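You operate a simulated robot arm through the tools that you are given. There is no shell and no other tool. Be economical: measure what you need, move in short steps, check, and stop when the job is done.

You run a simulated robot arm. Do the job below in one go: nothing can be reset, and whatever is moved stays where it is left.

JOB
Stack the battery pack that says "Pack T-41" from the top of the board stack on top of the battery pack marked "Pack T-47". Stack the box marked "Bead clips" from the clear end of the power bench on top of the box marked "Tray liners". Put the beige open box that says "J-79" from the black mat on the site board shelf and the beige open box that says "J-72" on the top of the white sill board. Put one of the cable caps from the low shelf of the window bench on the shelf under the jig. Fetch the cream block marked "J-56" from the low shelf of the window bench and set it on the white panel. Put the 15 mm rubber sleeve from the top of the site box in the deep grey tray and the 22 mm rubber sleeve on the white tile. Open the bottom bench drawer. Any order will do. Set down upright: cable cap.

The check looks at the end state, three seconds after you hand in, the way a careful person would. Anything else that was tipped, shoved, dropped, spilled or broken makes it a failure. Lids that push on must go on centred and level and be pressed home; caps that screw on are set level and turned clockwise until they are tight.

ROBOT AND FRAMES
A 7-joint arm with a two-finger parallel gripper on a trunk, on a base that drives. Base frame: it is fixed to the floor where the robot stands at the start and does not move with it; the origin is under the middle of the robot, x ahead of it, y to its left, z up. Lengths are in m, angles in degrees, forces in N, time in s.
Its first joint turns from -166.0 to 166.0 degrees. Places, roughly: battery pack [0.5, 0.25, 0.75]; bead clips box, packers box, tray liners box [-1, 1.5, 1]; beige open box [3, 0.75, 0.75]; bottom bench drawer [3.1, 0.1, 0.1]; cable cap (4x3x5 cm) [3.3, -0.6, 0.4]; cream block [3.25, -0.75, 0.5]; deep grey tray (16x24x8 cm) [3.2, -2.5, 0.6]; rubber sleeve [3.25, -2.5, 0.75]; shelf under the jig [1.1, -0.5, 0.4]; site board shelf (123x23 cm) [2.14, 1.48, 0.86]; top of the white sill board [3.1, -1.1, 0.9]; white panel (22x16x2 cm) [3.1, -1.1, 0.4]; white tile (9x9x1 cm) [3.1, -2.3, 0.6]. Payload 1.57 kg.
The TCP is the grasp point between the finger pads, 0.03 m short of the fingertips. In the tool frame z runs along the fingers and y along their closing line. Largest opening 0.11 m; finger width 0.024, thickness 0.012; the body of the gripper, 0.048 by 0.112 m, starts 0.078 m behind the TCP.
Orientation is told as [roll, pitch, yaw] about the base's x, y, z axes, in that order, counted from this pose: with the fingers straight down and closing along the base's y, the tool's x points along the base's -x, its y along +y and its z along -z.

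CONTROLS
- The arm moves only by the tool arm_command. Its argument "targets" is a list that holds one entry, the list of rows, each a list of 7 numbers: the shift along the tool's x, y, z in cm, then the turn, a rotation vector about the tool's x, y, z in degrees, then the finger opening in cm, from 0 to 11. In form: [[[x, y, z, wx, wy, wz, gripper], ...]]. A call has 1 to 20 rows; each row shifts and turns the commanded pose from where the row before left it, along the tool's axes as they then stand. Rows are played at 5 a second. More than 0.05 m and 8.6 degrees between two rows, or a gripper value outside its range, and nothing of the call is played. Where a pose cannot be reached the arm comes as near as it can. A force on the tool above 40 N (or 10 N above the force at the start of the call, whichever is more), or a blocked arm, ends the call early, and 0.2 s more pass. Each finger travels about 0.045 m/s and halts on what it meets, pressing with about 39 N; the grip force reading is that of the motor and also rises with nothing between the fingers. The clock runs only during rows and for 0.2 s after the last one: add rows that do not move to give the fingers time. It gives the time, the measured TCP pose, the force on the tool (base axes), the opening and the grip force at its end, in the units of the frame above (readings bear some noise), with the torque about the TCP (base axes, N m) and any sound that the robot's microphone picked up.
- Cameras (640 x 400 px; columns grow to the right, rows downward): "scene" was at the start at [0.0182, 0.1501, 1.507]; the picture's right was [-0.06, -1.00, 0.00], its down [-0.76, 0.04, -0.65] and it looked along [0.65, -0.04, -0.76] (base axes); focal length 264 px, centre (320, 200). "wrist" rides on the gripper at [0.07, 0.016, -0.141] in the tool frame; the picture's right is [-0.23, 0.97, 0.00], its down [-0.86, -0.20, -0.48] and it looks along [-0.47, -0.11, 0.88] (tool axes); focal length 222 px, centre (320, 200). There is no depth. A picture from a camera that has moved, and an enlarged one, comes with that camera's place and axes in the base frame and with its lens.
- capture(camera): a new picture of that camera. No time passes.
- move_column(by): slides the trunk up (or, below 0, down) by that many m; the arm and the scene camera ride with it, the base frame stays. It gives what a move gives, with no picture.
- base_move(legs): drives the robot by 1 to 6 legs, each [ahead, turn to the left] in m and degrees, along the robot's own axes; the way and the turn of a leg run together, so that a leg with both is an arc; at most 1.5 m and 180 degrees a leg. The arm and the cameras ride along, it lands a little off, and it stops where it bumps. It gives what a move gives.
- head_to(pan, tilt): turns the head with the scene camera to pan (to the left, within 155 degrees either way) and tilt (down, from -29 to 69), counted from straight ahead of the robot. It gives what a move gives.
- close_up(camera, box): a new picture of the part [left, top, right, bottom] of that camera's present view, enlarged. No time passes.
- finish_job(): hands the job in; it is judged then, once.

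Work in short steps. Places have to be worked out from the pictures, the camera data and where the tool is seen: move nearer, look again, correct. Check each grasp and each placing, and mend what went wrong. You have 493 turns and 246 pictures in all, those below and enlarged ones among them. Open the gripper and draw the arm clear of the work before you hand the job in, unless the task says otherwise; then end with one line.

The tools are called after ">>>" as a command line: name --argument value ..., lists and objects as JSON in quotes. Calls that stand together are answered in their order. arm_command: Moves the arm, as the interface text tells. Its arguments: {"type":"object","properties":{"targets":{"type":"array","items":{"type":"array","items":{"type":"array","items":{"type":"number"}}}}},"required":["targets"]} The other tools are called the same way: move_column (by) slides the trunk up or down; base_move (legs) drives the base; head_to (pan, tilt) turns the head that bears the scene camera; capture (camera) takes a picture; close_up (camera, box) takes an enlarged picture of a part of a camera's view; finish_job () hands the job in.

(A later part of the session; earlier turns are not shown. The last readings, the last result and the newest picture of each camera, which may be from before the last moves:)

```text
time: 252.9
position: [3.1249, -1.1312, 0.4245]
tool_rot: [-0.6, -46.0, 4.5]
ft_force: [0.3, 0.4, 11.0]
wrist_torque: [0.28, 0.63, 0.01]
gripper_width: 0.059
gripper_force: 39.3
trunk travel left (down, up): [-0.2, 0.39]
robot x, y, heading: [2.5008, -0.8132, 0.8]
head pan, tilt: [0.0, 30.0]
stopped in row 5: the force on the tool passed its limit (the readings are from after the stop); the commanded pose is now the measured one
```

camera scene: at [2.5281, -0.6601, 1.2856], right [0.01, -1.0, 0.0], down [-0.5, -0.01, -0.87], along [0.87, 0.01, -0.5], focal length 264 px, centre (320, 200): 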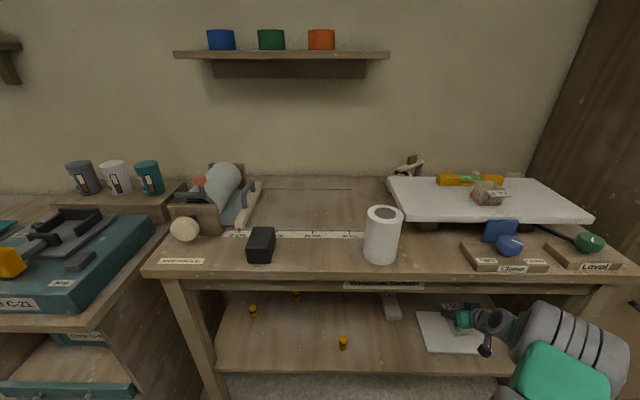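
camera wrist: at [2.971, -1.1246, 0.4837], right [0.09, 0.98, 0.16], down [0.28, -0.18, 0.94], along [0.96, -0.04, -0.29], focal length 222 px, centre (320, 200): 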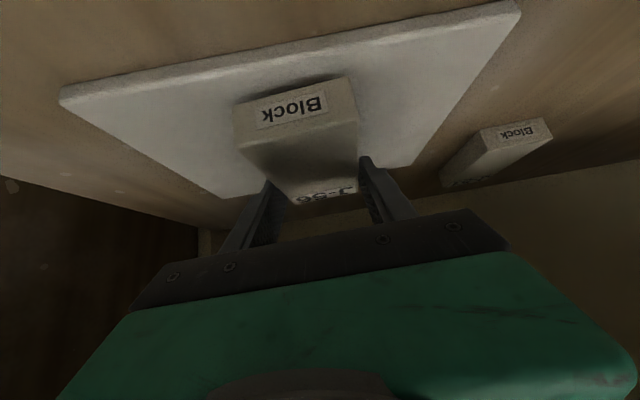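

Contact. I release gradually and withdraw along the tool axis.

>>> arm_command --targets '[[[0, 0, 0, 0, 0, 0, 5.8], [0, 0, 0, 0, 0, 0, 6], [0, 0, 0, 0, 0, 0, 6.5], [0, 0, 0, 0, 0, 0, 7.5], [0, 0, 0, 0, 0, 0, 8], [0, 0, -2, 0, 0, 0, 8], [0, 0, -3, 0, 0, 0, 8], [0, 0, -3, 0, 0, 0, 8], [0, 0, 0, 0, 0, 0, 8]]]'

>>> capture --camera "wrist"

```text
time: 254.9
position: [3.0672, -1.1351, 0.4794]
tool_rot: [-0.4, -45.6, 4.2]
ft_force: [0.9, -0.2, 0.5]
wrist_torque: [-0.01, -0.01, 0.01]
gripper_width: 0.0801
gripper_force: 0.0
trunk travel left (down, up): [-0.2, 0.39]
robot x, y, heading: [2.4974, -0.8167, 0.7]
head pan, tilt: [0.0, 30.0]
```

```text
116 pictures are left
camera wrist: at [2.9164, -1.1296, 0.5261], right [0.09, 0.98, 0.16], down [0.27, -0.18, 0.95], along [0.96, -0.04, -0.28], focal length 222 px, centre (320, 200)
```

wrist: 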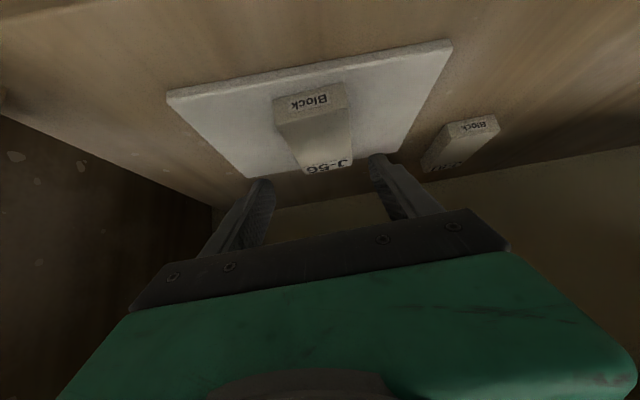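

J-56 sits on the white panel. Next the front cable cap at about (3.085,-0.737); I move the tool there.

>>> arm_command --targets '[[[-0.4, 0, -1.5, 3.0, 0, 2.9, 7], [-0.19, 4.44, -0.29, 0, 0, 0, 7], [-0.19, 4.44, -0.29, 0, 0, 0, 7], [-0.19, 4.44, -0.29, 0, 0, 0, 7], [-0.19, 4.44, -0.29, 0, 0, 0, 7], [-0.19, 4.44, -0.29, 0, 0, 0, 7], [-0.19, 4.44, -0.29, 0, 0, 0, 7], [-0.19, 4.44, -0.29, 0, 0, 0, 7], [-0.19, 4.44, -0.29, 0, 0, 0, 7], [-0.19, 4.44, -0.29, 0, 0, 0, 7], [0, 0, 0, 0, 0, 0, 7]]]'

>>> capture --camera "wrist"

```text
time: 257.4
position: [3.0524, -0.735, 0.5213]
tool_rot: [-0.4, -45.7, 0.1]
ft_force: [0.2, 0.6, 0.3]
wrist_torque: [-0.01, 0.01, -0.03]
gripper_width: 0.0697
gripper_force: 0.0
trunk travel left (down, up): [-0.2, 0.39]
robot x, y, heading: [2.4978, -0.8136, 0.6]
head pan, tilt: [0.0, 30.0]
```

```text
115 pictures are left
camera wrist: at [2.9036, -0.7188, 0.5686], right [0.16, 0.97, 0.16], down [0.25, -0.2, 0.95], along [0.95, -0.11, -0.28], focal length 222 px, centre (320, 200)
```

wrist: 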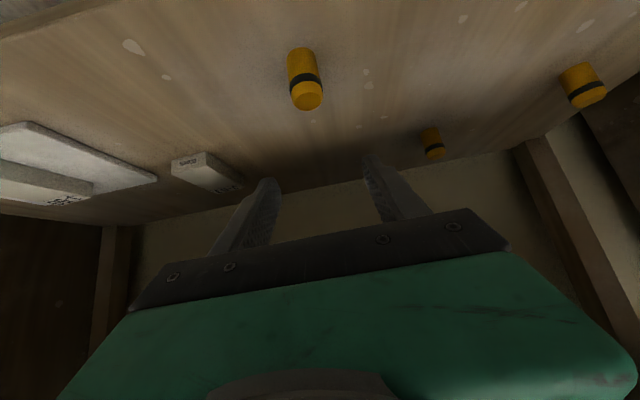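

The cap stands at (3.077,-0.734), z 0.372–0.422. I lower around it and close.

>>> arm_command --targets '[[[2.16, 0.05, 3.18, 0, 0, 0, 7], [2.16, 0.05, 3.18, 0, 0, 0, 7], [2.0, 0, 3.0, 0, 0, 0, 7], [0, 0, 0, 0, 0, 0, 7]]]'

>>> capture --camera "wrist"

```text
time: 258.4
position: [3.076, -0.7358, 0.4099]
tool_rot: [-0.5, -45.8, 0.1]
ft_force: [-2.6, -0.1, 4.4]
wrist_torque: [0.17, 0.03, 0.11]
gripper_width: 0.0699
gripper_force: 0.7
trunk travel left (down, up): [-0.2, 0.39]
robot x, y, heading: [2.4987, -0.8131, 0.4]
head pan, tilt: [0.0, 30.0]
```

```text
114 pictures are left
camera wrist: at [2.9267, -0.7192, 0.458], right [0.16, 0.97, 0.16], down [0.25, -0.2, 0.95], along [0.95, -0.11, -0.28], focal length 222 px, centre (320, 200)
```

wrist: 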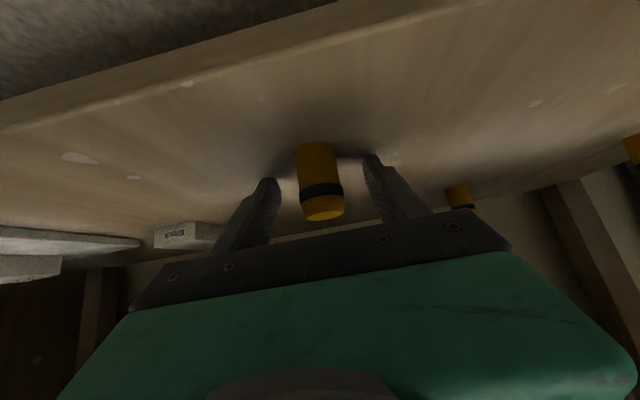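

>>> arm_command --targets '[[[-0.2, 0, -0.2, 0, 0, 0, 6], [0, 0, 0, 0, 0, 0, 5], [0, 0, 0, 0, 0, 0, 4], [0, 0, 0, 0, 0, 0, 3], [0, 0, 0, 0, 0, 0, 2], [0, 0, 0, 0, 0, 0, 1], [0, 0, 0, 0, 0, 0, 1]]]'

>>> arm_command --targets '[[[-1, 0, -1, 0, 0, 0, 1], [-2, 0, -2, 0, 0, 0, 1], [-2, 0, -2, 0, 0, 0, 1], [0, 0, 0, 0, 0, 0, 1]]]'

>>> capture --camera "wrist"

```text
time: 259.9
position: [3.0756, -0.7352, 0.4121]
tool_rot: [-0.5, -45.7, 0.1]
ft_force: [-0.2, -0.2, 0.1]
wrist_torque: [-0.01, 0.02, 0.01]
gripper_width: 0.0288
gripper_force: 38.2
trunk travel left (down, up): [-0.2, 0.39]
robot x, y, heading: [2.4973, -0.8139, 0.6]
head pan, tilt: [0.0, 30.0]
```

```text
time: 260.9
position: [3.0753, -0.7346, 0.4814]
tool_rot: [-0.3, -45.7, 0.2]
ft_force: [0.3, -0.8, 0.0]
wrist_torque: [0.02, -0.01, 0.01]
gripper_width: 0.0289
gripper_force: 38.9
trunk travel left (down, up): [-0.2, 0.39]
robot x, y, heading: [2.4961, -0.8171, 0.6]
head pan, tilt: [0.0, 30.0]
```

```text
113 pictures are left
camera wrist: at [2.9257, -0.7179, 0.5306], right [0.16, 0.97, 0.16], down [0.25, -0.2, 0.95], along [0.95, -0.11, -0.28], focal length 222 px, centre (320, 200)
```

wrist: 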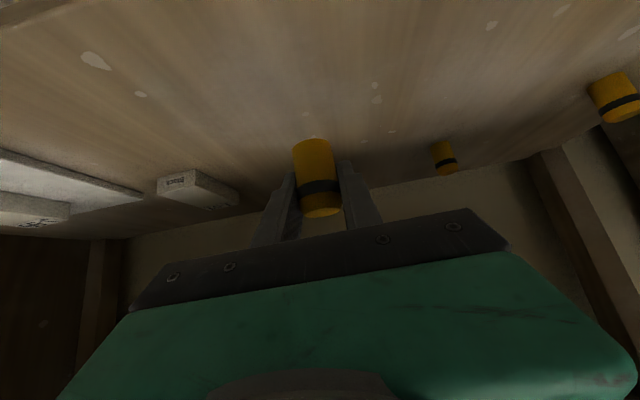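

The cap is held upright. I back out, turn around to face the jig bench, and look.

>>> base_move --legs '[[-0.3, 0], [0, 90], [0, 90]]'

>>> head_to --pan 0 --tilt 25

>>> capture --camera "scene"

```text
time: 270.7
position: [1.6206, -0.9024, 0.4816]
tool_rot: [-0.4, -45.6, -179.5]
ft_force: [-0.4, 0.3, -0.6]
wrist_torque: [0.03, 0.02, 0.06]
gripper_width: 0.0282
gripper_force: 38.1
trunk travel left (down, up): [-0.2, 0.39]
robot x, y, heading: [2.1979, -0.8181, -179.1]
head pan, tilt: [0.0, 30.0]
```

```text
time: 271.3
position: [1.621, -0.9013, 0.4806]
tool_rot: [-0.3, -45.7, -179.6]
ft_force: [-0.2, -0.1, 0.7]
wrist_torque: [-0.02, -0.04, 0.0]
gripper_width: 0.0282
gripper_force: 38.2
trunk travel left (down, up): [-0.2, 0.39]
robot x, y, heading: [2.1977, -0.823, -179.3]
head pan, tilt: [0.0, 25.0]
```

```text
112 pictures are left
camera scene: at [2.168, -0.9733, 1.2935], right [-0.02, 1.0, 0.0], down [0.42, 0.01, -0.91], along [-0.91, -0.01, -0.42], focal length 264 px, centre (320, 200)
```

scene: 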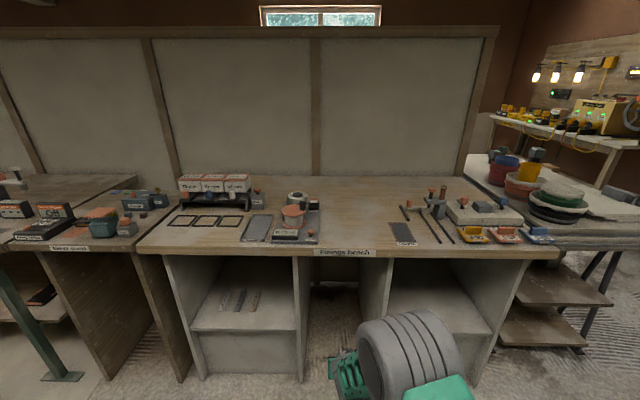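

The right compartment shelf at about (1.2,-0.47) lies under the device at the right. I zoom to confirm it is the jig and to see the shelf.

>>> close_up --camera "scene" --box '[360, 170, 580, 350]'

```text
2.22 times, centred on (470, 260) of scene
camera zoom: at [2.168, -0.9733, 1.2935], right [-0.02, 1.0, 0.0], down [0.42, 0.01, -0.91], along [-0.91, -0.01, -0.42], focal length 586 px, centre (-13, 67)
```

zoom: 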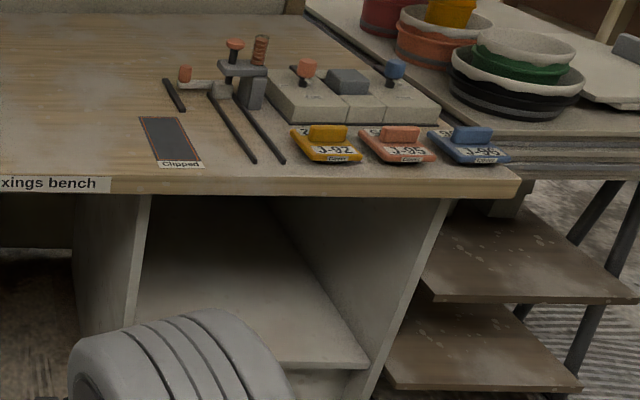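

The jig with clamps stands above that shelf (opening y≈-0.72…-0.30, front x≈1.45). I shift the base over in y.

>>> base_move --legs '[[0, -90], [0.4, 0], [0, 90]]'

>>> capture --camera "scene"

>>> capture --camera "wrist"

```text
time: 281.4
position: [1.6123, -0.5137, 0.4815]
tool_rot: [-0.4, -45.7, -179.0]
ft_force: [0.9, 0.5, 0.0]
wrist_torque: [0.02, -0.01, -0.02]
gripper_width: 0.0271
gripper_force: 37.8
trunk travel left (down, up): [-0.2, 0.39]
robot x, y, heading: [2.1868, -0.4258, -178.3]
head pan, tilt: [0.0, 25.0]
```

```text
110 pictures are left
camera scene: at [2.1599, -0.5797, 1.2936], right [-0.03, 1.0, 0.0], down [0.42, 0.01, -0.91], along [-0.91, -0.02, -0.42], focal length 264 px, centre (320, 200)
```

scene: 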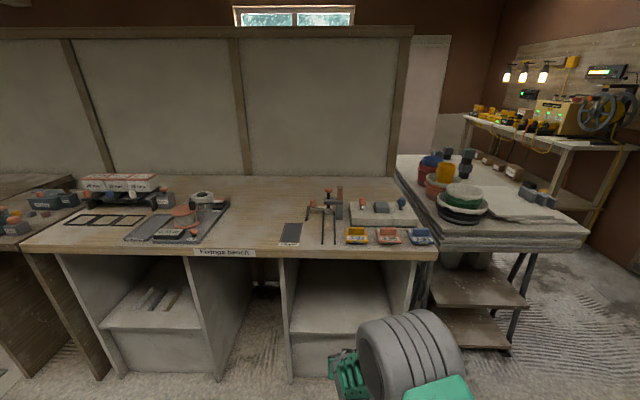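

```text
109 pictures are left
camera wrist: at [1.7625, -0.529, 0.5303], right [-0.15, -0.98, 0.16], down [-0.26, 0.19, 0.95], along [-0.96, 0.1, -0.28], focal length 222 px, centre (320, 200)
```

wrist: 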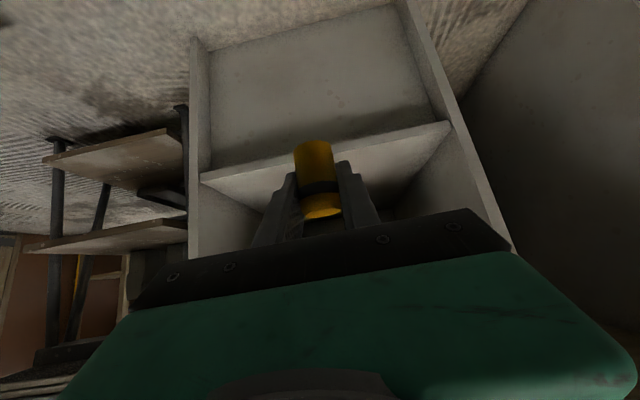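

The shelf is at z≈0.34, front x≈1.41. I drive forward 0.33 m so the cap is over the shelf.

>>> base_move --legs '[[0.32, 0]]'

>>> capture --camera "wrist"

```text
time: 283.6
position: [1.3025, -0.5188, 0.4744]
tool_rot: [-0.7, -44.8, -178.8]
ft_force: [-0.1, -0.2, 0.0]
wrist_torque: [0.0, -0.03, 0.02]
gripper_width: 0.0272
gripper_force: 37.2
trunk travel left (down, up): [-0.2, 0.39]
robot x, y, heading: [1.8707, -0.4328, -178.6]
head pan, tilt: [0.0, 25.0]
stopped in leg 1: the robot was blocked; the commanded pose is now the measured one
```

```text
108 pictures are left
camera wrist: at [1.4517, -0.5345, 0.5259], right [-0.15, -0.98, 0.15], down [-0.27, 0.19, 0.94], along [-0.95, 0.1, -0.29], focal length 222 px, centre (320, 200)
```

wrist: 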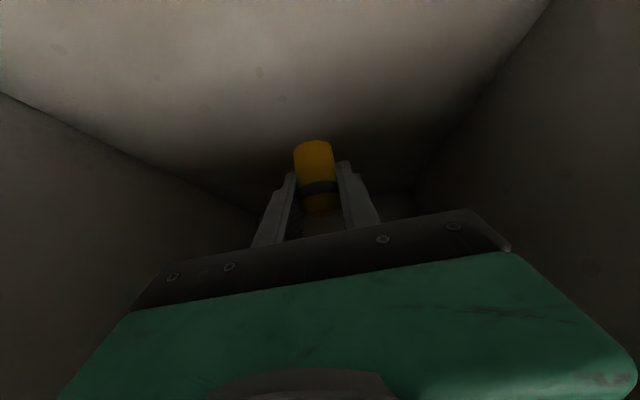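

Blocked just at the end (bench edge), but the cap is 11 cm inside. I back 2 cm for clearance and check the scene.

>>> base_move --legs '[[-0.02, 0]]'

>>> capture --camera "scene"

```text
time: 284.4
position: [1.322, -0.5167, 0.4737]
tool_rot: [-0.9, -44.7, -178.7]
ft_force: [-0.6, 0.5, -0.3]
wrist_torque: [0.0, 0.03, 0.0]
gripper_width: 0.0271
gripper_force: 38.1
trunk travel left (down, up): [-0.2, 0.39]
robot x, y, heading: [1.8878, -0.4336, -178.7]
head pan, tilt: [0.0, 25.0]
```

```text
107 pictures are left
camera scene: at [1.8622, -0.587, 1.2936], right [-0.02, 1.0, 0.0], down [0.42, 0.01, -0.91], along [-0.91, -0.02, -0.42], focal length 264 px, centre (320, 200)
```

scene: 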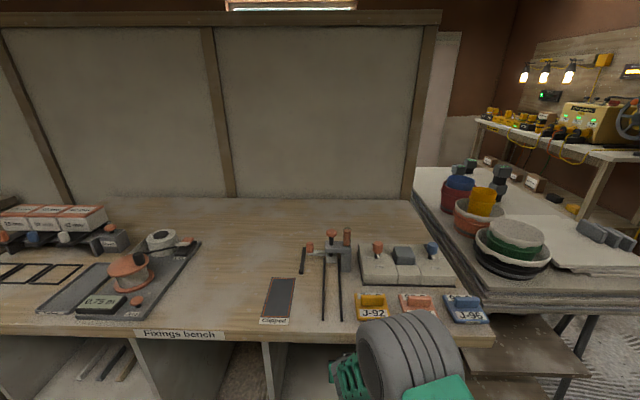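

Items on the bench are unmoved. I lower the cap toward the shelf.

>>> arm_command --targets '[[[1.4, 0, 1.4, 0, -1, 0, 1], [1.4, 0, 1.4, 0, 0, 0, 1], [1.4, 0, 1.4, 0, 0, 0, 1], [0.5, 0, 0.5, 0, 0, 0, 1], [0, 0, 0, 0, 0, 0, 1]]]'

>>> capture --camera "wrist"

```text
time: 285.6
position: [1.3204, -0.5183, 0.4084]
tool_rot: [-0.8, -45.9, -178.7]
ft_force: [-0.1, -0.2, -0.1]
wrist_torque: [0.0, -0.01, -0.01]
gripper_width: 0.0273
gripper_force: 38.2
trunk travel left (down, up): [-0.2, 0.39]
robot x, y, heading: [1.8897, -0.4318, -178.7]
head pan, tilt: [0.0, 25.0]
```

```text
106 pictures are left
camera wrist: at [1.4714, -0.5335, 0.4569], right [-0.15, -0.98, 0.15], down [-0.25, 0.19, 0.95], along [-0.96, 0.1, -0.28], focal length 222 px, centre (320, 200)
```

wrist: 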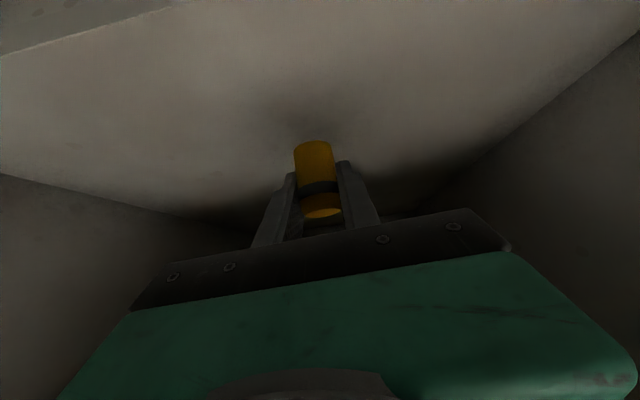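

>>> arm_command --targets '[[[0.3, 0, 0.3, 0, 0, 0, 1], [0.3, 0, 0.3, 0, 0, 0, 1], [0.2, 0, 0.2, 0, 0, 0, 1], [0.2, 0, 0.2, 0, 0, 0, 1], [0.2, 0, 0.2, 0, 0, 0, 1], [0.2, 0, 0.2, 0, 0, 0, 1], [0.2, 0, 0.2, 0, 0, 0, 1], [0, 0, 0, 0, 0, 0, 1]]]'

```text
time: 287.4
position: [1.3219, -0.5161, 0.3868]
tool_rot: [-0.8, -45.9, -178.7]
ft_force: [1.4, 0.7, 3.1]
wrist_torque: [-0.04, -0.07, 0.01]
gripper_width: 0.0266
gripper_force: 37.1
trunk travel left (down, up): [-0.2, 0.39]
robot x, y, heading: [1.8897, -0.4284, -178.8]
head pan, tilt: [0.0, 25.0]
```

Light contact. A touch more, then release and back out along the tool axis.

>>> arm_command --targets '[[[0.1, 0, 0.1, 0, 0, 0, 1], [0, 0, 0, 0, 0, 0, 1]]]'

>>> arm_command --targets '[[[0, 0, 0, 0, 0, 0, 2.7], [0, 0, 0, 0, 0, 0, 3], [0, 0, 0, 0, 0, 0, 3.5], [0, 0, 0, 0, 0, 0, 4.5], [0, 0, 0, 0, 0, 0, 6.5], [0, 0, 0, 0, 0, 0, 7]]]'

>>> capture --camera "wrist"

```text
time: 288.0
position: [1.3204, -0.5175, 0.386]
tool_rot: [-0.8, -46.0, -178.9]
ft_force: [4.2, 2.0, 15.6]
wrist_torque: [-0.06, -0.19, 0.05]
gripper_width: 0.0273
gripper_force: 37.4
trunk travel left (down, up): [-0.2, 0.39]
robot x, y, heading: [1.8911, -0.4312, -178.5]
head pan, tilt: [0.0, 25.0]
```

```text
time: 289.4
position: [1.3207, -0.5167, 0.3842]
tool_rot: [-0.9, -45.7, -178.7]
ft_force: [0.6, 0.6, -1.2]
wrist_torque: [0.0, -0.02, -0.02]
gripper_width: 0.0699
gripper_force: 0.1
trunk travel left (down, up): [-0.2, 0.39]
robot x, y, heading: [1.8883, -0.4314, -178.4]
head pan, tilt: [0.0, 25.0]
```

```text
105 pictures are left
camera wrist: at [1.4713, -0.533, 0.433], right [-0.15, -0.98, 0.15], down [-0.25, 0.19, 0.95], along [-0.96, 0.1, -0.28], focal length 222 px, centre (320, 200)
```

wrist: 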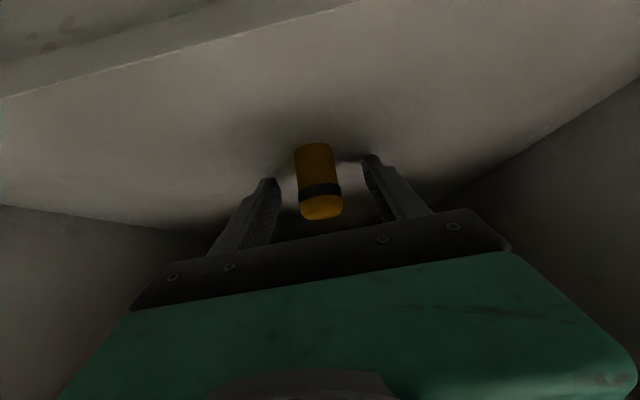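

The cap stands upright. I withdraw.

>>> arm_command --targets '[[[0, 0, -2, 0, 0, 0, 7], [0, 0, -3, 0, 0, 0, 7], [0, 0, -4, 0, 0, 0, 7], [0, 0, 0, 0, 0, 0, 7]]]'

>>> base_move --legs '[[-0.3, 0]]'

>>> capture --camera "wrist"

```text
time: 290.4
position: [1.3854, -0.5172, 0.4477]
tool_rot: [-0.8, -46.0, -178.7]
ft_force: [1.3, 0.9, 0.5]
wrist_torque: [-0.01, 0.03, 0.01]
gripper_width: 0.0701
gripper_force: 0.0
trunk travel left (down, up): [-0.2, 0.39]
robot x, y, heading: [1.8911, -0.4313, -178.7]
head pan, tilt: [0.0, 25.0]
```

```text
time: 292.5
position: [1.6864, -0.5097, 0.4476]
tool_rot: [-0.7, -45.7, -178.5]
ft_force: [-1.0, -0.3, 0.1]
wrist_torque: [-0.02, 0.01, 0.0]
gripper_width: 0.0699
gripper_force: 0.0
trunk travel left (down, up): [-0.2, 0.39]
robot x, y, heading: [2.1899, -0.4258, -178.5]
head pan, tilt: [0.0, 25.0]
```

```text
104 pictures are left
camera wrist: at [1.8369, -0.5261, 0.4958], right [-0.15, -0.98, 0.15], down [-0.25, 0.19, 0.95], along [-0.96, 0.1, -0.28], focal length 222 px, centre (320, 200)
```

wrist: 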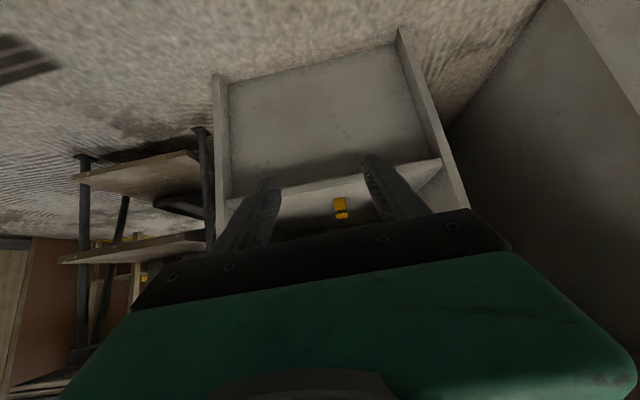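

The cap stands on the jig shelf. Now the bench drawer near (3.1,0.1,0.1): I drive in front of it.

>>> base_move --legs '[[0, -90], [0.5, 0], [0, -91]]'

>>> head_to --pan 0 --tilt 40

>>> capture --camera "scene"

```text
time: 303.0
position: [2.6737, 0.1693, 0.4477]
tool_rot: [-0.8, -45.8, 1.8]
ft_force: [0.0, -0.3, -0.5]
wrist_torque: [-0.03, 0.03, 0.02]
gripper_width: 0.07
gripper_force: 0.0
trunk travel left (down, up): [-0.2, 0.39]
robot x, y, heading: [2.1689, 0.0783, 2.1]
head pan, tilt: [0.0, 25.0]
```

```text
time: 303.8
position: [2.675, 0.1676, 0.4473]
tool_rot: [-0.8, -45.9, 1.8]
ft_force: [0.3, -1.2, 0.6]
wrist_torque: [-0.02, 0.03, -0.02]
gripper_width: 0.0698
gripper_force: 0.1
trunk travel left (down, up): [-0.2, 0.39]
robot x, y, heading: [2.1728, 0.0784, 1.9]
head pan, tilt: [0.0, 40.0]
```

```text
103 pictures are left
camera scene: at [2.1904, 0.2332, 1.2703], right [0.03, -1.0, 0.0], down [-0.64, -0.02, -0.77], along [0.77, 0.03, -0.64], focal length 264 px, centre (320, 200)
```

scene: 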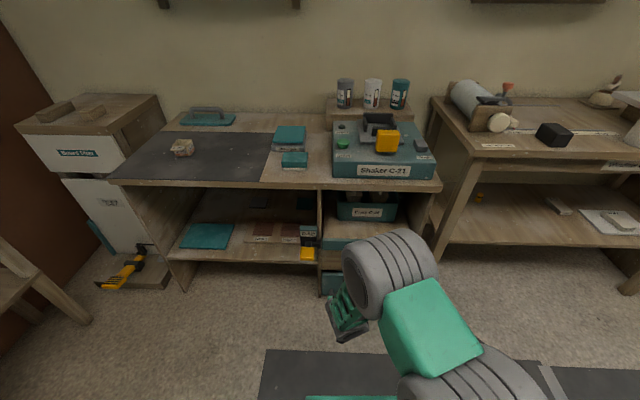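

>>> capture --camera "wrist"

```text
102 pictures are left
camera wrist: at [2.5244, 0.1815, 0.4959], right [0.14, 0.98, 0.15], down [0.26, -0.19, 0.95], along [0.96, -0.09, -0.28], focal length 222 px, centre (320, 200)
```

wrist: 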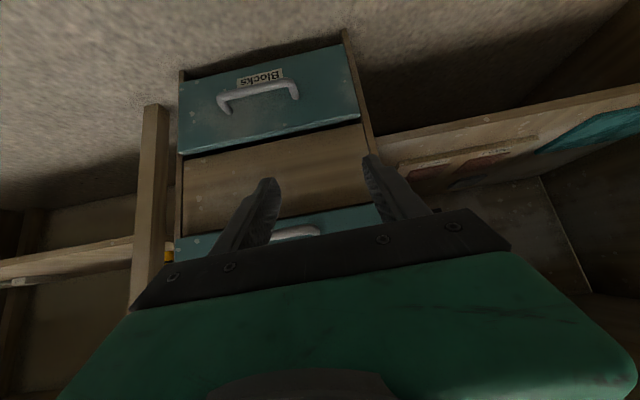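

>>> close_up --camera "wrist" --box '[160, 20, 400, 170]'

```text
2.67 times, centred on (280, 95) of wrist
camera zoom: at [2.5244, 0.1815, 0.4959], right [0.14, 0.98, 0.15], down [0.26, -0.19, 0.95], along [0.96, -0.09, -0.28], focal length 592 px, centre (427, 480)
```

zoom: 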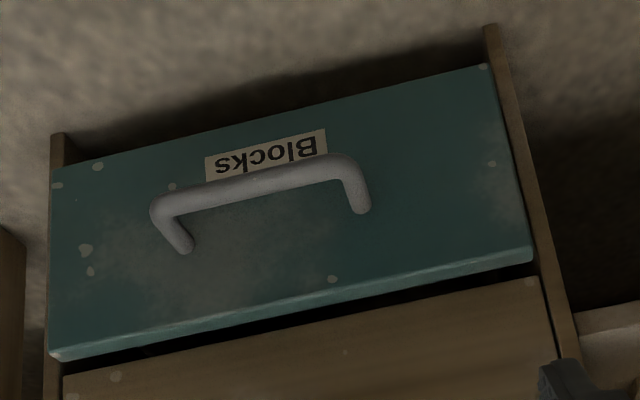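

The bottom drawer "Blocks" has a D-handle; its bar is at about (2.873,0.057,0.15). I roll the tool 90° so the fingers close above/below the bar.

>>> arm_command --targets '[[[0, 0, 0, 0, 0, 8.5, 6], [0, 0, 0, 0, 0, 8.5, 6], [0, 0, 0, 0, 0, 8.5, 6], [0, 0, 0, 0, 0, 8.5, 6], [0, 0, 0, 0, 0, 8.5, 6], [0, 0, 0, 0, 0, 8.5, 6], [0, 0, 0, 0, 0, 8.5, 6], [0, 0, 0, 0, 0, 8.5, 6], [0, 0, 0, 0, 0, 8.5, 6], [0, 0, 0, 0, 0, 8.5, 6], [0, 0, 0, 0, 0, 5, 6], [0, 0, 0, 0, 0, 0, 6]]]'

>>> capture --camera "wrist"

>>> capture --camera "scene"

```text
time: 306.4
position: [2.674, 0.1685, 0.4484]
tool_rot: [45.9, -0.5, -88.8]
ft_force: [-0.3, 0.3, 0.0]
wrist_torque: [-0.03, -0.02, 0.0]
gripper_width: 0.06
gripper_force: 0.0
trunk travel left (down, up): [-0.2, 0.39]
robot x, y, heading: [2.1716, 0.0767, 1.9]
head pan, tilt: [0.0, 40.0]
```

```text
100 pictures are left
camera wrist: at [2.5833, 0.2367, 0.5573], right [0.68, -0.21, 0.7], down [-0.46, -0.86, 0.2], along [0.56, -0.46, -0.69], focal length 222 px, centre (320, 200)
```

wrist: 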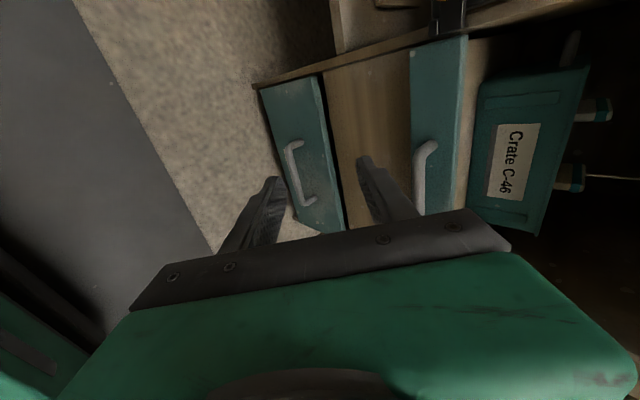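

```text
99 pictures are left
camera scene: at [2.1904, 0.2332, 1.2702], right [0.03, -1.0, 0.0], down [-0.64, -0.02, -0.77], along [0.77, 0.03, -0.64], focal length 264 px, centre (320, 200)
```

scene: 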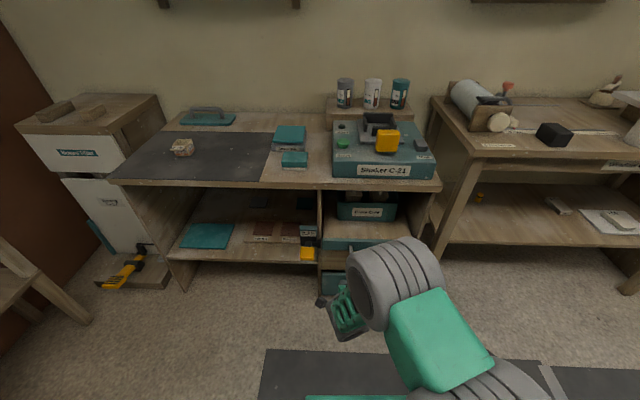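

I move the tool lower in front of the handle and pitch it to 60°.

>>> arm_command --targets '[[[-1.49, -1.49, 3.4, 0, 0, 0, 6], [-1.49, -1.49, 3.4, 0, 0, 0, 6], [-1.49, -1.49, 3.4, 0, 0, 0, 6], [-1.49, -1.49, 3.4, -3, 0, 0, 6], [-1.49, -1.49, 3.4, -4, 0, 0, 6], [-1.49, -1.3, 3.4, -4, 0, 0, 6], [-1.49, -1.3, 2.5, -4, 0, 0, 6], [0, 0, 0, 0, 0, 0, 6]]]'

>>> capture --camera "wrist"

```text
time: 308.2
position: [2.7817, 0.0631, 0.2226]
tool_rot: [61.0, -0.5, -88.9]
ft_force: [-1.3, 0.1, 0.7]
wrist_torque: [0.02, 0.01, 0.02]
gripper_width: 0.0601
gripper_force: 0.0
trunk travel left (down, up): [-0.2, 0.39]
robot x, y, heading: [2.1713, 0.0756, 2.2]
head pan, tilt: [0.0, 40.0]
```

```text
98 pictures are left
camera wrist: at [2.6646, 0.1312, 0.3044], right [0.48, -0.21, 0.85], down [-0.5, -0.87, 0.07], along [0.72, -0.46, -0.52], focal length 222 px, centre (320, 200)
```

wrist: 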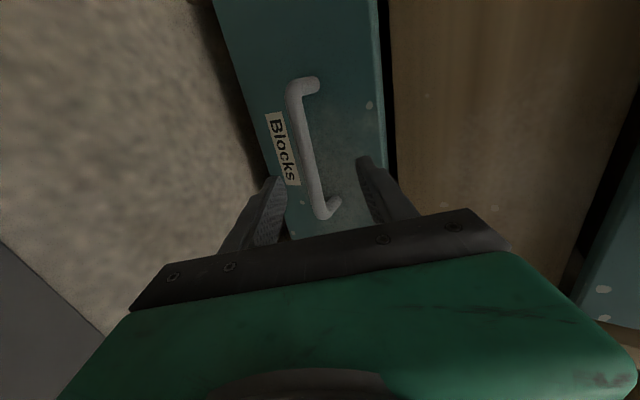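

The bar is centred ~9 cm ahead of the tool. I advance so the fingers straddle it.

>>> arm_command --targets '[[[0.35, -0.7, 2, 0, 0, 0, 5], [0.35, -0.6, 2, 0, 0, 0, 5], [0, 0, 2, 0, 0, 0, 5], [0, 0, 1.5, 0, 0, 0, 5], [0, 0, 0, 0, 0, 0, 5]]]'

>>> capture --camera "wrist"

```text
time: 309.4
position: [2.841, 0.0724, 0.1751]
tool_rot: [60.9, -0.5, -88.9]
ft_force: [0.2, 0.1, 0.5]
wrist_torque: [0.03, 0.01, 0.04]
gripper_width: 0.05
gripper_force: 0.1
trunk travel left (down, up): [-0.2, 0.39]
robot x, y, heading: [2.1699, 0.0792, 2.1]
head pan, tilt: [0.0, 40.0]
```

```text
97 pictures are left
camera wrist: at [2.7238, 0.1396, 0.2567], right [0.48, -0.21, 0.85], down [-0.5, -0.87, 0.07], along [0.72, -0.46, -0.52], focal length 222 px, centre (320, 200)
```

wrist: 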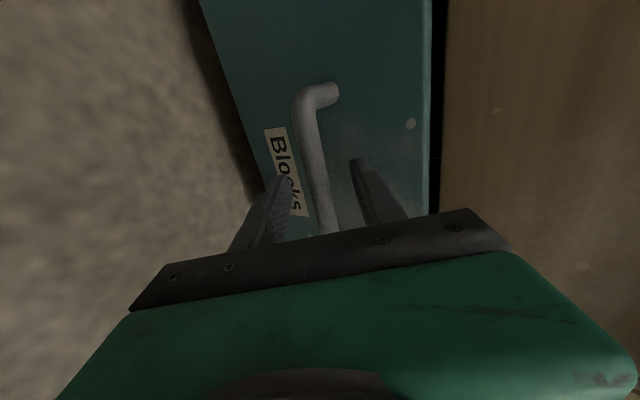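

The bar lies between the fingers. I close on it.

>>> arm_command --targets '[[[0, 0, 0.5, 0, 0, 0, 4], [0, 0, 0, 0, 0, 0, 3], [0, 0, 0, 0, 0, 0, 2], [0, 0, 0, 0, 0, 0, 1], [0, 0, 0, 0, 0, 0, 0], [0, 0, 0, 0, 0, 0, 0], [0, 0, 0, 0, 0, 0, 0]]]'

>>> capture --camera "wrist"

```text
time: 311.0
position: [2.8449, 0.0724, 0.1718]
tool_rot: [60.9, -0.5, -88.9]
ft_force: [0.6, 0.3, 0.9]
wrist_torque: [0.7, 0.0, -0.35]
gripper_width: 0.016
gripper_force: 31.7
trunk travel left (down, up): [-0.2, 0.39]
robot x, y, heading: [2.166, 0.0786, 2.1]
head pan, tilt: [0.0, 40.0]
```

```text
96 pictures are left
camera wrist: at [2.7283, 0.1398, 0.2544], right [0.48, -0.21, 0.85], down [-0.5, -0.87, 0.07], along [0.72, -0.46, -0.52], focal length 222 px, centre (320, 200)
```

wrist: 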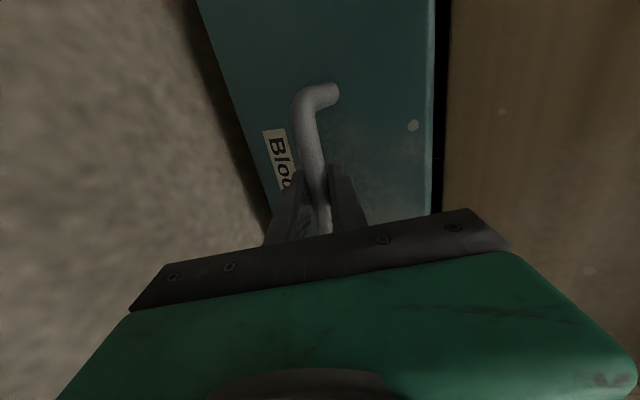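

Gripped. I pull by driving back 12 cm and check.

>>> base_move --legs '[[-0.12, 0]]'

>>> capture --camera "scene"

```text
time: 312.2
position: [2.7253, 0.0707, 0.1722]
tool_rot: [60.9, -0.2, -88.6]
ft_force: [0.1, 31.5, 1.5]
wrist_torque: [0.84, -0.03, -0.11]
gripper_width: 0.0161
gripper_force: 31.4
trunk travel left (down, up): [-0.2, 0.39]
robot x, y, heading: [2.052, 0.0746, 2.1]
head pan, tilt: [0.0, 40.0]
```

```text
95 pictures are left
camera scene: at [2.0709, 0.2293, 1.2702], right [0.04, -1.0, 0.0], down [-0.64, -0.02, -0.77], along [0.77, 0.03, -0.64], focal length 264 px, centre (320, 200)
```

scene: 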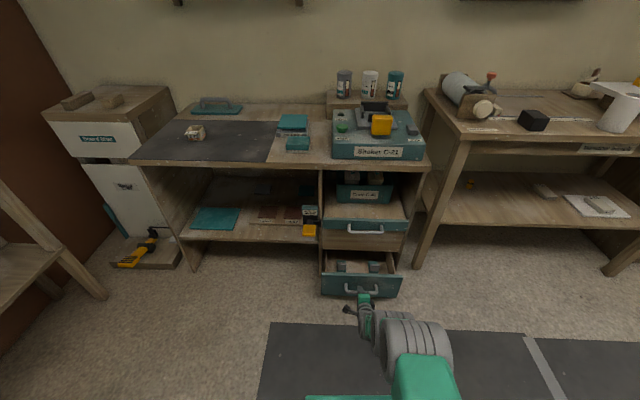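

The drawer is opening. There is side force from my slight drift; I relieve it, then pull 10 cm more.

>>> arm_command --targets '[[[0.3, 0, 0, 0, 0, 0, 0], [0.2, 0, 0, 0, 0, 0, 0], [0, 0, 0, 0, 0, 0, 0]]]'

>>> base_move --legs '[[-0.1, 0]]'

>>> close_up --camera "scene" --box '[290, 160, 450, 320]'

```text
time: 313.0
position: [2.7265, 0.0734, 0.1723]
tool_rot: [60.9, -0.3, -88.9]
ft_force: [1.1, -30.8, 0.9]
wrist_torque: [0.57, 0.0, -0.54]
gripper_width: 0.0158
gripper_force: 31.7
trunk travel left (down, up): [-0.2, 0.39]
robot x, y, heading: [2.0514, 0.0735, 2.0]
head pan, tilt: [0.0, 40.0]
```

```text
time: 314.2
position: [2.6258, 0.0755, 0.1717]
tool_rot: [61.0, 0.1, -88.5]
ft_force: [0.6, 21.9, 2.9]
wrist_torque: [0.59, -0.01, -0.45]
gripper_width: 0.016
gripper_force: 31.5
trunk travel left (down, up): [-0.2, 0.39]
robot x, y, heading: [1.9514, 0.0721, 2.3]
head pan, tilt: [0.0, 40.0]
```

```text
2.50 times, centred on (370, 240) of scene
camera zoom: at [1.9702, 0.2257, 1.2703], right [0.04, -1.0, 0.0], down [-0.64, -0.03, -0.77], along [0.77, 0.03, -0.64], focal length 659 px, centre (195, 100)
```

zoom: 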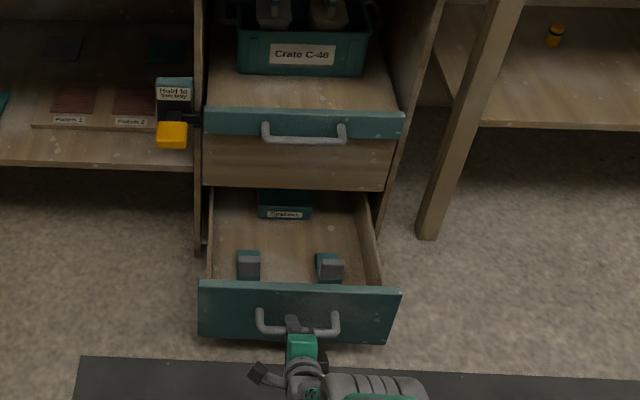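

Open by 22 cm. I pull a little further to be on the safe side.

>>> base_move --legs '[[-0.07, 0]]'

>>> close_up --camera "scene" --box '[290, 160, 450, 320]'

```text
time: 315.2
position: [2.5548, 0.0753, 0.1722]
tool_rot: [60.8, 0.4, -88.2]
ft_force: [1.2, 31.2, 1.2]
wrist_torque: [0.74, -0.04, -0.2]
gripper_width: 0.0164
gripper_force: 32.2
trunk travel left (down, up): [-0.2, 0.39]
robot x, y, heading: [1.8774, 0.0711, 2.3]
head pan, tilt: [0.0, 40.0]
```

```text
2.50 times, centred on (370, 240) of scene
camera zoom: at [1.8996, 0.2229, 1.2702], right [0.05, -1.0, 0.0], down [-0.64, -0.03, -0.77], along [0.77, 0.03, -0.64], focal length 659 px, centre (195, 100)
```

zoom: 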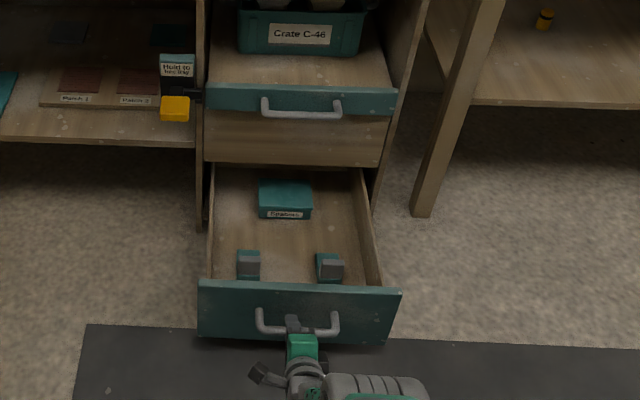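

Well open (29 cm). I release the handle, withdraw and raise the arm clear.

>>> arm_command --targets '[[[0.2, 0, 0, 0, 0, 0, 2], [0, 0, 0, 0, 0, 0, 3.5], [0, 0, 0, 0, 0, 0, 5], [0, 0, -2, 0, 0, 0, 5], [0, 0, -3, 0, 0, 0, 5], [0, 0, -3, 0, 0, 0, 5], [0, 0, 0, 0, 0, 0, 5]]]'

>>> capture --camera "wrist"

```text
time: 316.8
position: [2.4855, 0.0749, 0.21]
tool_rot: [60.9, 0.4, -88.2]
ft_force: [0.3, 0.8, -0.1]
wrist_torque: [-0.02, 0.0, -0.02]
gripper_width: 0.0499
gripper_force: 0.0
trunk travel left (down, up): [-0.2, 0.39]
robot x, y, heading: [1.8812, 0.0661, 2.8]
head pan, tilt: [0.0, 40.0]
```

```text
92 pictures are left
camera wrist: at [2.368, 0.1392, 0.2939], right [0.48, -0.22, 0.85], down [-0.49, -0.87, 0.05], along [0.73, -0.44, -0.53], focal length 222 px, centre (320, 200)
```

wrist: 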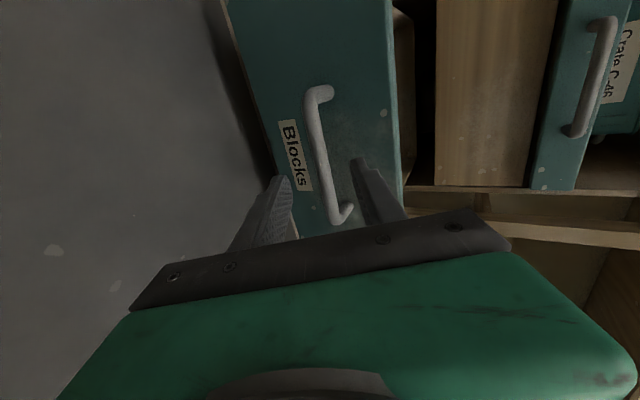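

Clear. I raise the arm, roll back and level the tool, then raise the trunk.

>>> arm_command --targets '[[[0, 3.8, -2.1, 0, 0, 0, 5], [0, 3.8, -2.1, 0, 0, 0, 5], [0, 3.8, -2.1, 0, 0, 0, 5], [0, 3.8, -2.1, 0, 0, 0, 5], [0, 3.8, -2.1, 0, 0, 0, 5], [0, 3.8, -2.1, 0, 0, 0, 5], [0, 3.8, -2.1, 0, 0, 0, 5], [0, 0, 0, 0, 0, -8.5, 5], [0, 0, 0, 0, 0, -8.5, 5], [0, 0, 0, 0, 0, -8.5, 5], [0, 0, 0, 0, 0, -8.5, 5], [0, 0, 0, 0, 0, -8.5, 5], [0, 0, 0, 0, 0, -8.5, 5], [0, 0, 0, 0, 0, -8.5, 5], [0, 0, 0, 0, 0, -8.5, 5], [0, 0, 0, 0, 0, -8.5, 5], [0, 0, 0, 0, 0, -8.5, 5], [0, 0, 0, 0, 0, -5, 5]]]'

>>> move_column --by 0.25

>>> arm_command --targets '[[[0, 0, 0, 0, 7.5, 0, 5], [0, 0, 0, 0, 7.5, 0, 5], [0, 0, 0, 0, 7.5, 0, 5], [0, 0, 0, 0, 7.5, 0, 5], [0, 0, 0, 0, 7.5, 0, 5], [0, 0, 0, 0, 7.5, 0, 5], [0, 0, 0, 0, 7.5, 0, 5], [0, 0, 0, 0, 7.5, 0, 5], [0, 0, 0, 0, 0, 0, 5]]]'

```text
time: 320.6
position: [2.4867, 0.0725, 0.5155]
tool_rot: [0.5, -60.9, 1.3]
ft_force: [-0.3, -0.1, -0.7]
wrist_torque: [0.0, 0.02, -0.01]
gripper_width: 0.05
gripper_force: 0.2
trunk travel left (down, up): [-0.2, 0.39]
robot x, y, heading: [1.8841, 0.0652, 2.6]
head pan, tilt: [0.0, 40.0]
```

```text
time: 323.2
position: [2.486, 0.0719, 0.7655]
tool_rot: [0.7, -60.9, 1.2]
ft_force: [-0.2, 0.3, -0.5]
wrist_torque: [-0.01, -0.01, 0.0]
gripper_width: 0.0501
gripper_force: 0.1
trunk travel left (down, up): [-0.45, 0.14]
robot x, y, heading: [1.8812, 0.0688, 2.4]
head pan, tilt: [0.0, 40.0]
```

```text
time: 325.2
position: [2.4874, 0.0723, 0.7649]
tool_rot: [0.3, -0.8, 1.8]
ft_force: [0.2, 0.6, -1.2]
wrist_torque: [0.05, 0.04, 0.0]
gripper_width: 0.0499
gripper_force: 0.3
trunk travel left (down, up): [-0.45, 0.14]
robot x, y, heading: [1.8798, 0.0658, 2.7]
head pan, tilt: [0.0, 40.0]
```

>>> arm_command --targets '[[[2.75, 0, -3.5, 0, 0, 0, 5], [2.75, 0, -3.5, 0, 0, 0, 5], [2.75, 0, -3.5, 0, 0, 0, 5], [2.75, 0, -3.5, 0, 0, 0, 5], [2.75, 0, -3.5, 0, 0, 0, 5], [2.75, 0, -3.5, 0, 0, 0, 5], [2.75, 0, -3.5, 0, 0, 0, 5], [2.75, 0, -3.5, 0, 0, 0, 5]]]'

>>> base_move --legs '[[0, -71], [0.9, 0], [0, -21], [1.0, 0]]'

>>> head_to --pan 60 --tilt 30

>>> capture --camera "scene"

```text
time: 327.0
position: [2.2614, 0.0633, 1.0423]
tool_rot: [0.4, -0.9, 1.9]
ft_force: [0.2, 0.5, 0.8]
wrist_torque: [0.06, 0.01, 0.0]
gripper_width: 0.0502
gripper_force: 0.0
trunk travel left (down, up): [-0.45, 0.14]
robot x, y, heading: [1.8823, 0.0683, 2.7]
head pan, tilt: [0.0, 40.0]
```

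```text
time: 340.7
position: [2.2283, -2.1513, 1.0427]
tool_rot: [0.3, -1.0, -89.3]
ft_force: [-0.4, -0.2, -0.5]
wrist_torque: [0.0, -0.01, 0.01]
gripper_width: 0.05
gripper_force: 0.1
trunk travel left (down, up): [-0.45, 0.14]
robot x, y, heading: [2.2417, -1.7703, -88.7]
head pan, tilt: [0.0, 40.0]
```

```text
time: 342.0
position: [2.2283, -2.1515, 1.043]
tool_rot: [0.2, -1.0, -89.4]
ft_force: [-0.3, 0.3, -0.4]
wrist_torque: [-0.01, 0.0, 0.01]
gripper_width: 0.05
gripper_force: 0.0
trunk travel left (down, up): [-0.45, 0.14]
robot x, y, heading: [2.2414, -1.7708, -88.4]
head pan, tilt: [60.0, 30.0]
```

```text
91 pictures are left
camera scene: at [2.4745, -1.7493, 1.5356], right [-0.48, -0.88, 0.0], down [-0.44, 0.24, -0.87], along [0.76, -0.42, -0.5], focal length 264 px, centre (320, 200)
```

scene: 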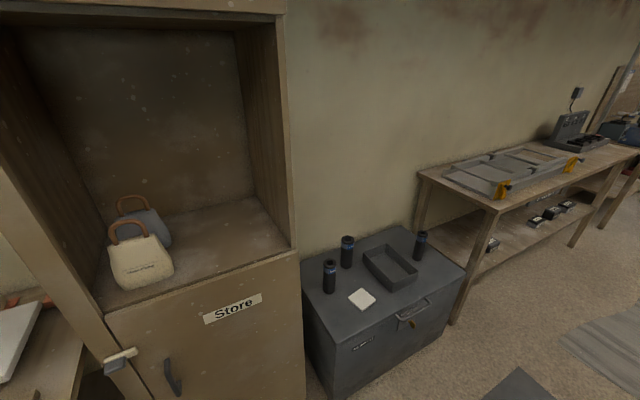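

The site box carries three sleeves, the grey tray and the white tile. I zoom in to read the sizes.

>>> close_up --camera "scene" --box '[300, 215, 470, 325]'

>>> close_up --camera "scene" --box '[315, 230, 365, 300]'

```text
3.64 times, centred on (385, 270) of scene
camera zoom: at [2.4745, -1.7493, 1.5356], right [-0.48, -0.88, 0.0], down [-0.44, 0.24, -0.87], along [0.76, -0.42, -0.5], focal length 959 px, centre (84, -54)
```

zoom: 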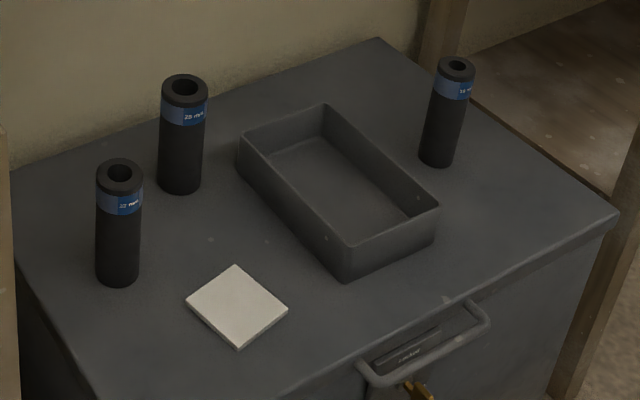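

```text
5.71 times, centred on (340, 265) of scene
camera zoom: at [2.4745, -1.7493, 1.5356], right [-0.48, -0.88, 0.0], down [-0.44, 0.24, -0.87], along [0.76, -0.42, -0.5], focal length 1507 px, centre (206, -171)
```

zoom: 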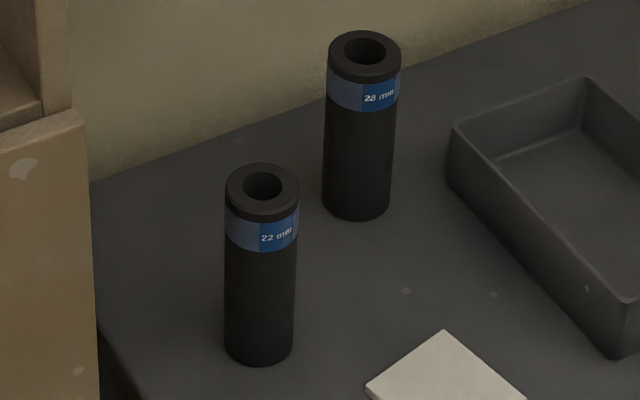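

22 mm is the front-left sleeve, 28 mm behind it, and the right one should be 15 mm. I drive in front of the box.

>>> base_move --legs '[[0.67, 0], [0, 88.5], [0.33, 0]]'

>>> head_to --pan 0 --tilt 50

>>> capture --camera "scene"

```text
time: 351.2
position: [2.9683, -2.4702, 1.0427]
tool_rot: [0.3, -0.9, -1.5]
ft_force: [-0.1, 0.0, 0.5]
wrist_torque: [-0.01, 0.02, -0.01]
gripper_width: 0.0504
gripper_force: 0.0
trunk travel left (down, up): [-0.45, 0.14]
robot x, y, heading: [2.5898, -2.4449, -0.7]
head pan, tilt: [60.0, 30.0]
```

```text
time: 352.5
position: [2.9687, -2.4699, 1.0416]
tool_rot: [0.4, -0.9, -1.5]
ft_force: [-0.7, -0.3, -0.1]
wrist_torque: [-0.03, 0.0, -0.01]
gripper_width: 0.0502
gripper_force: 0.0
trunk travel left (down, up): [-0.45, 0.14]
robot x, y, heading: [2.5877, -2.4441, -0.8]
head pan, tilt: [0.0, 50.0]
```

```text
88 pictures are left
camera scene: at [2.6074, -2.2888, 1.5061], right [-0.01, -1.0, 0.0], down [-0.77, 0.01, -0.64], along [0.64, -0.01, -0.77], focal length 264 px, centre (320, 200)
```

scene: 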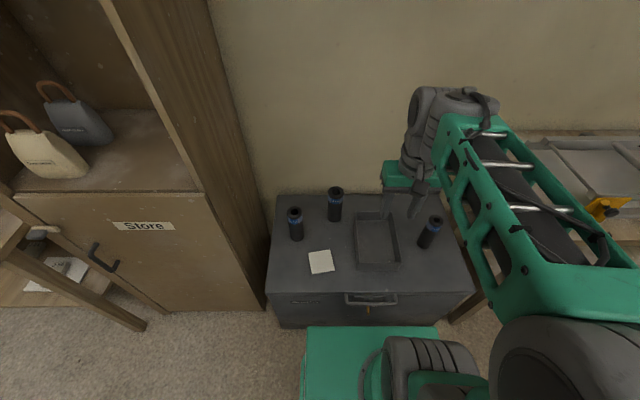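

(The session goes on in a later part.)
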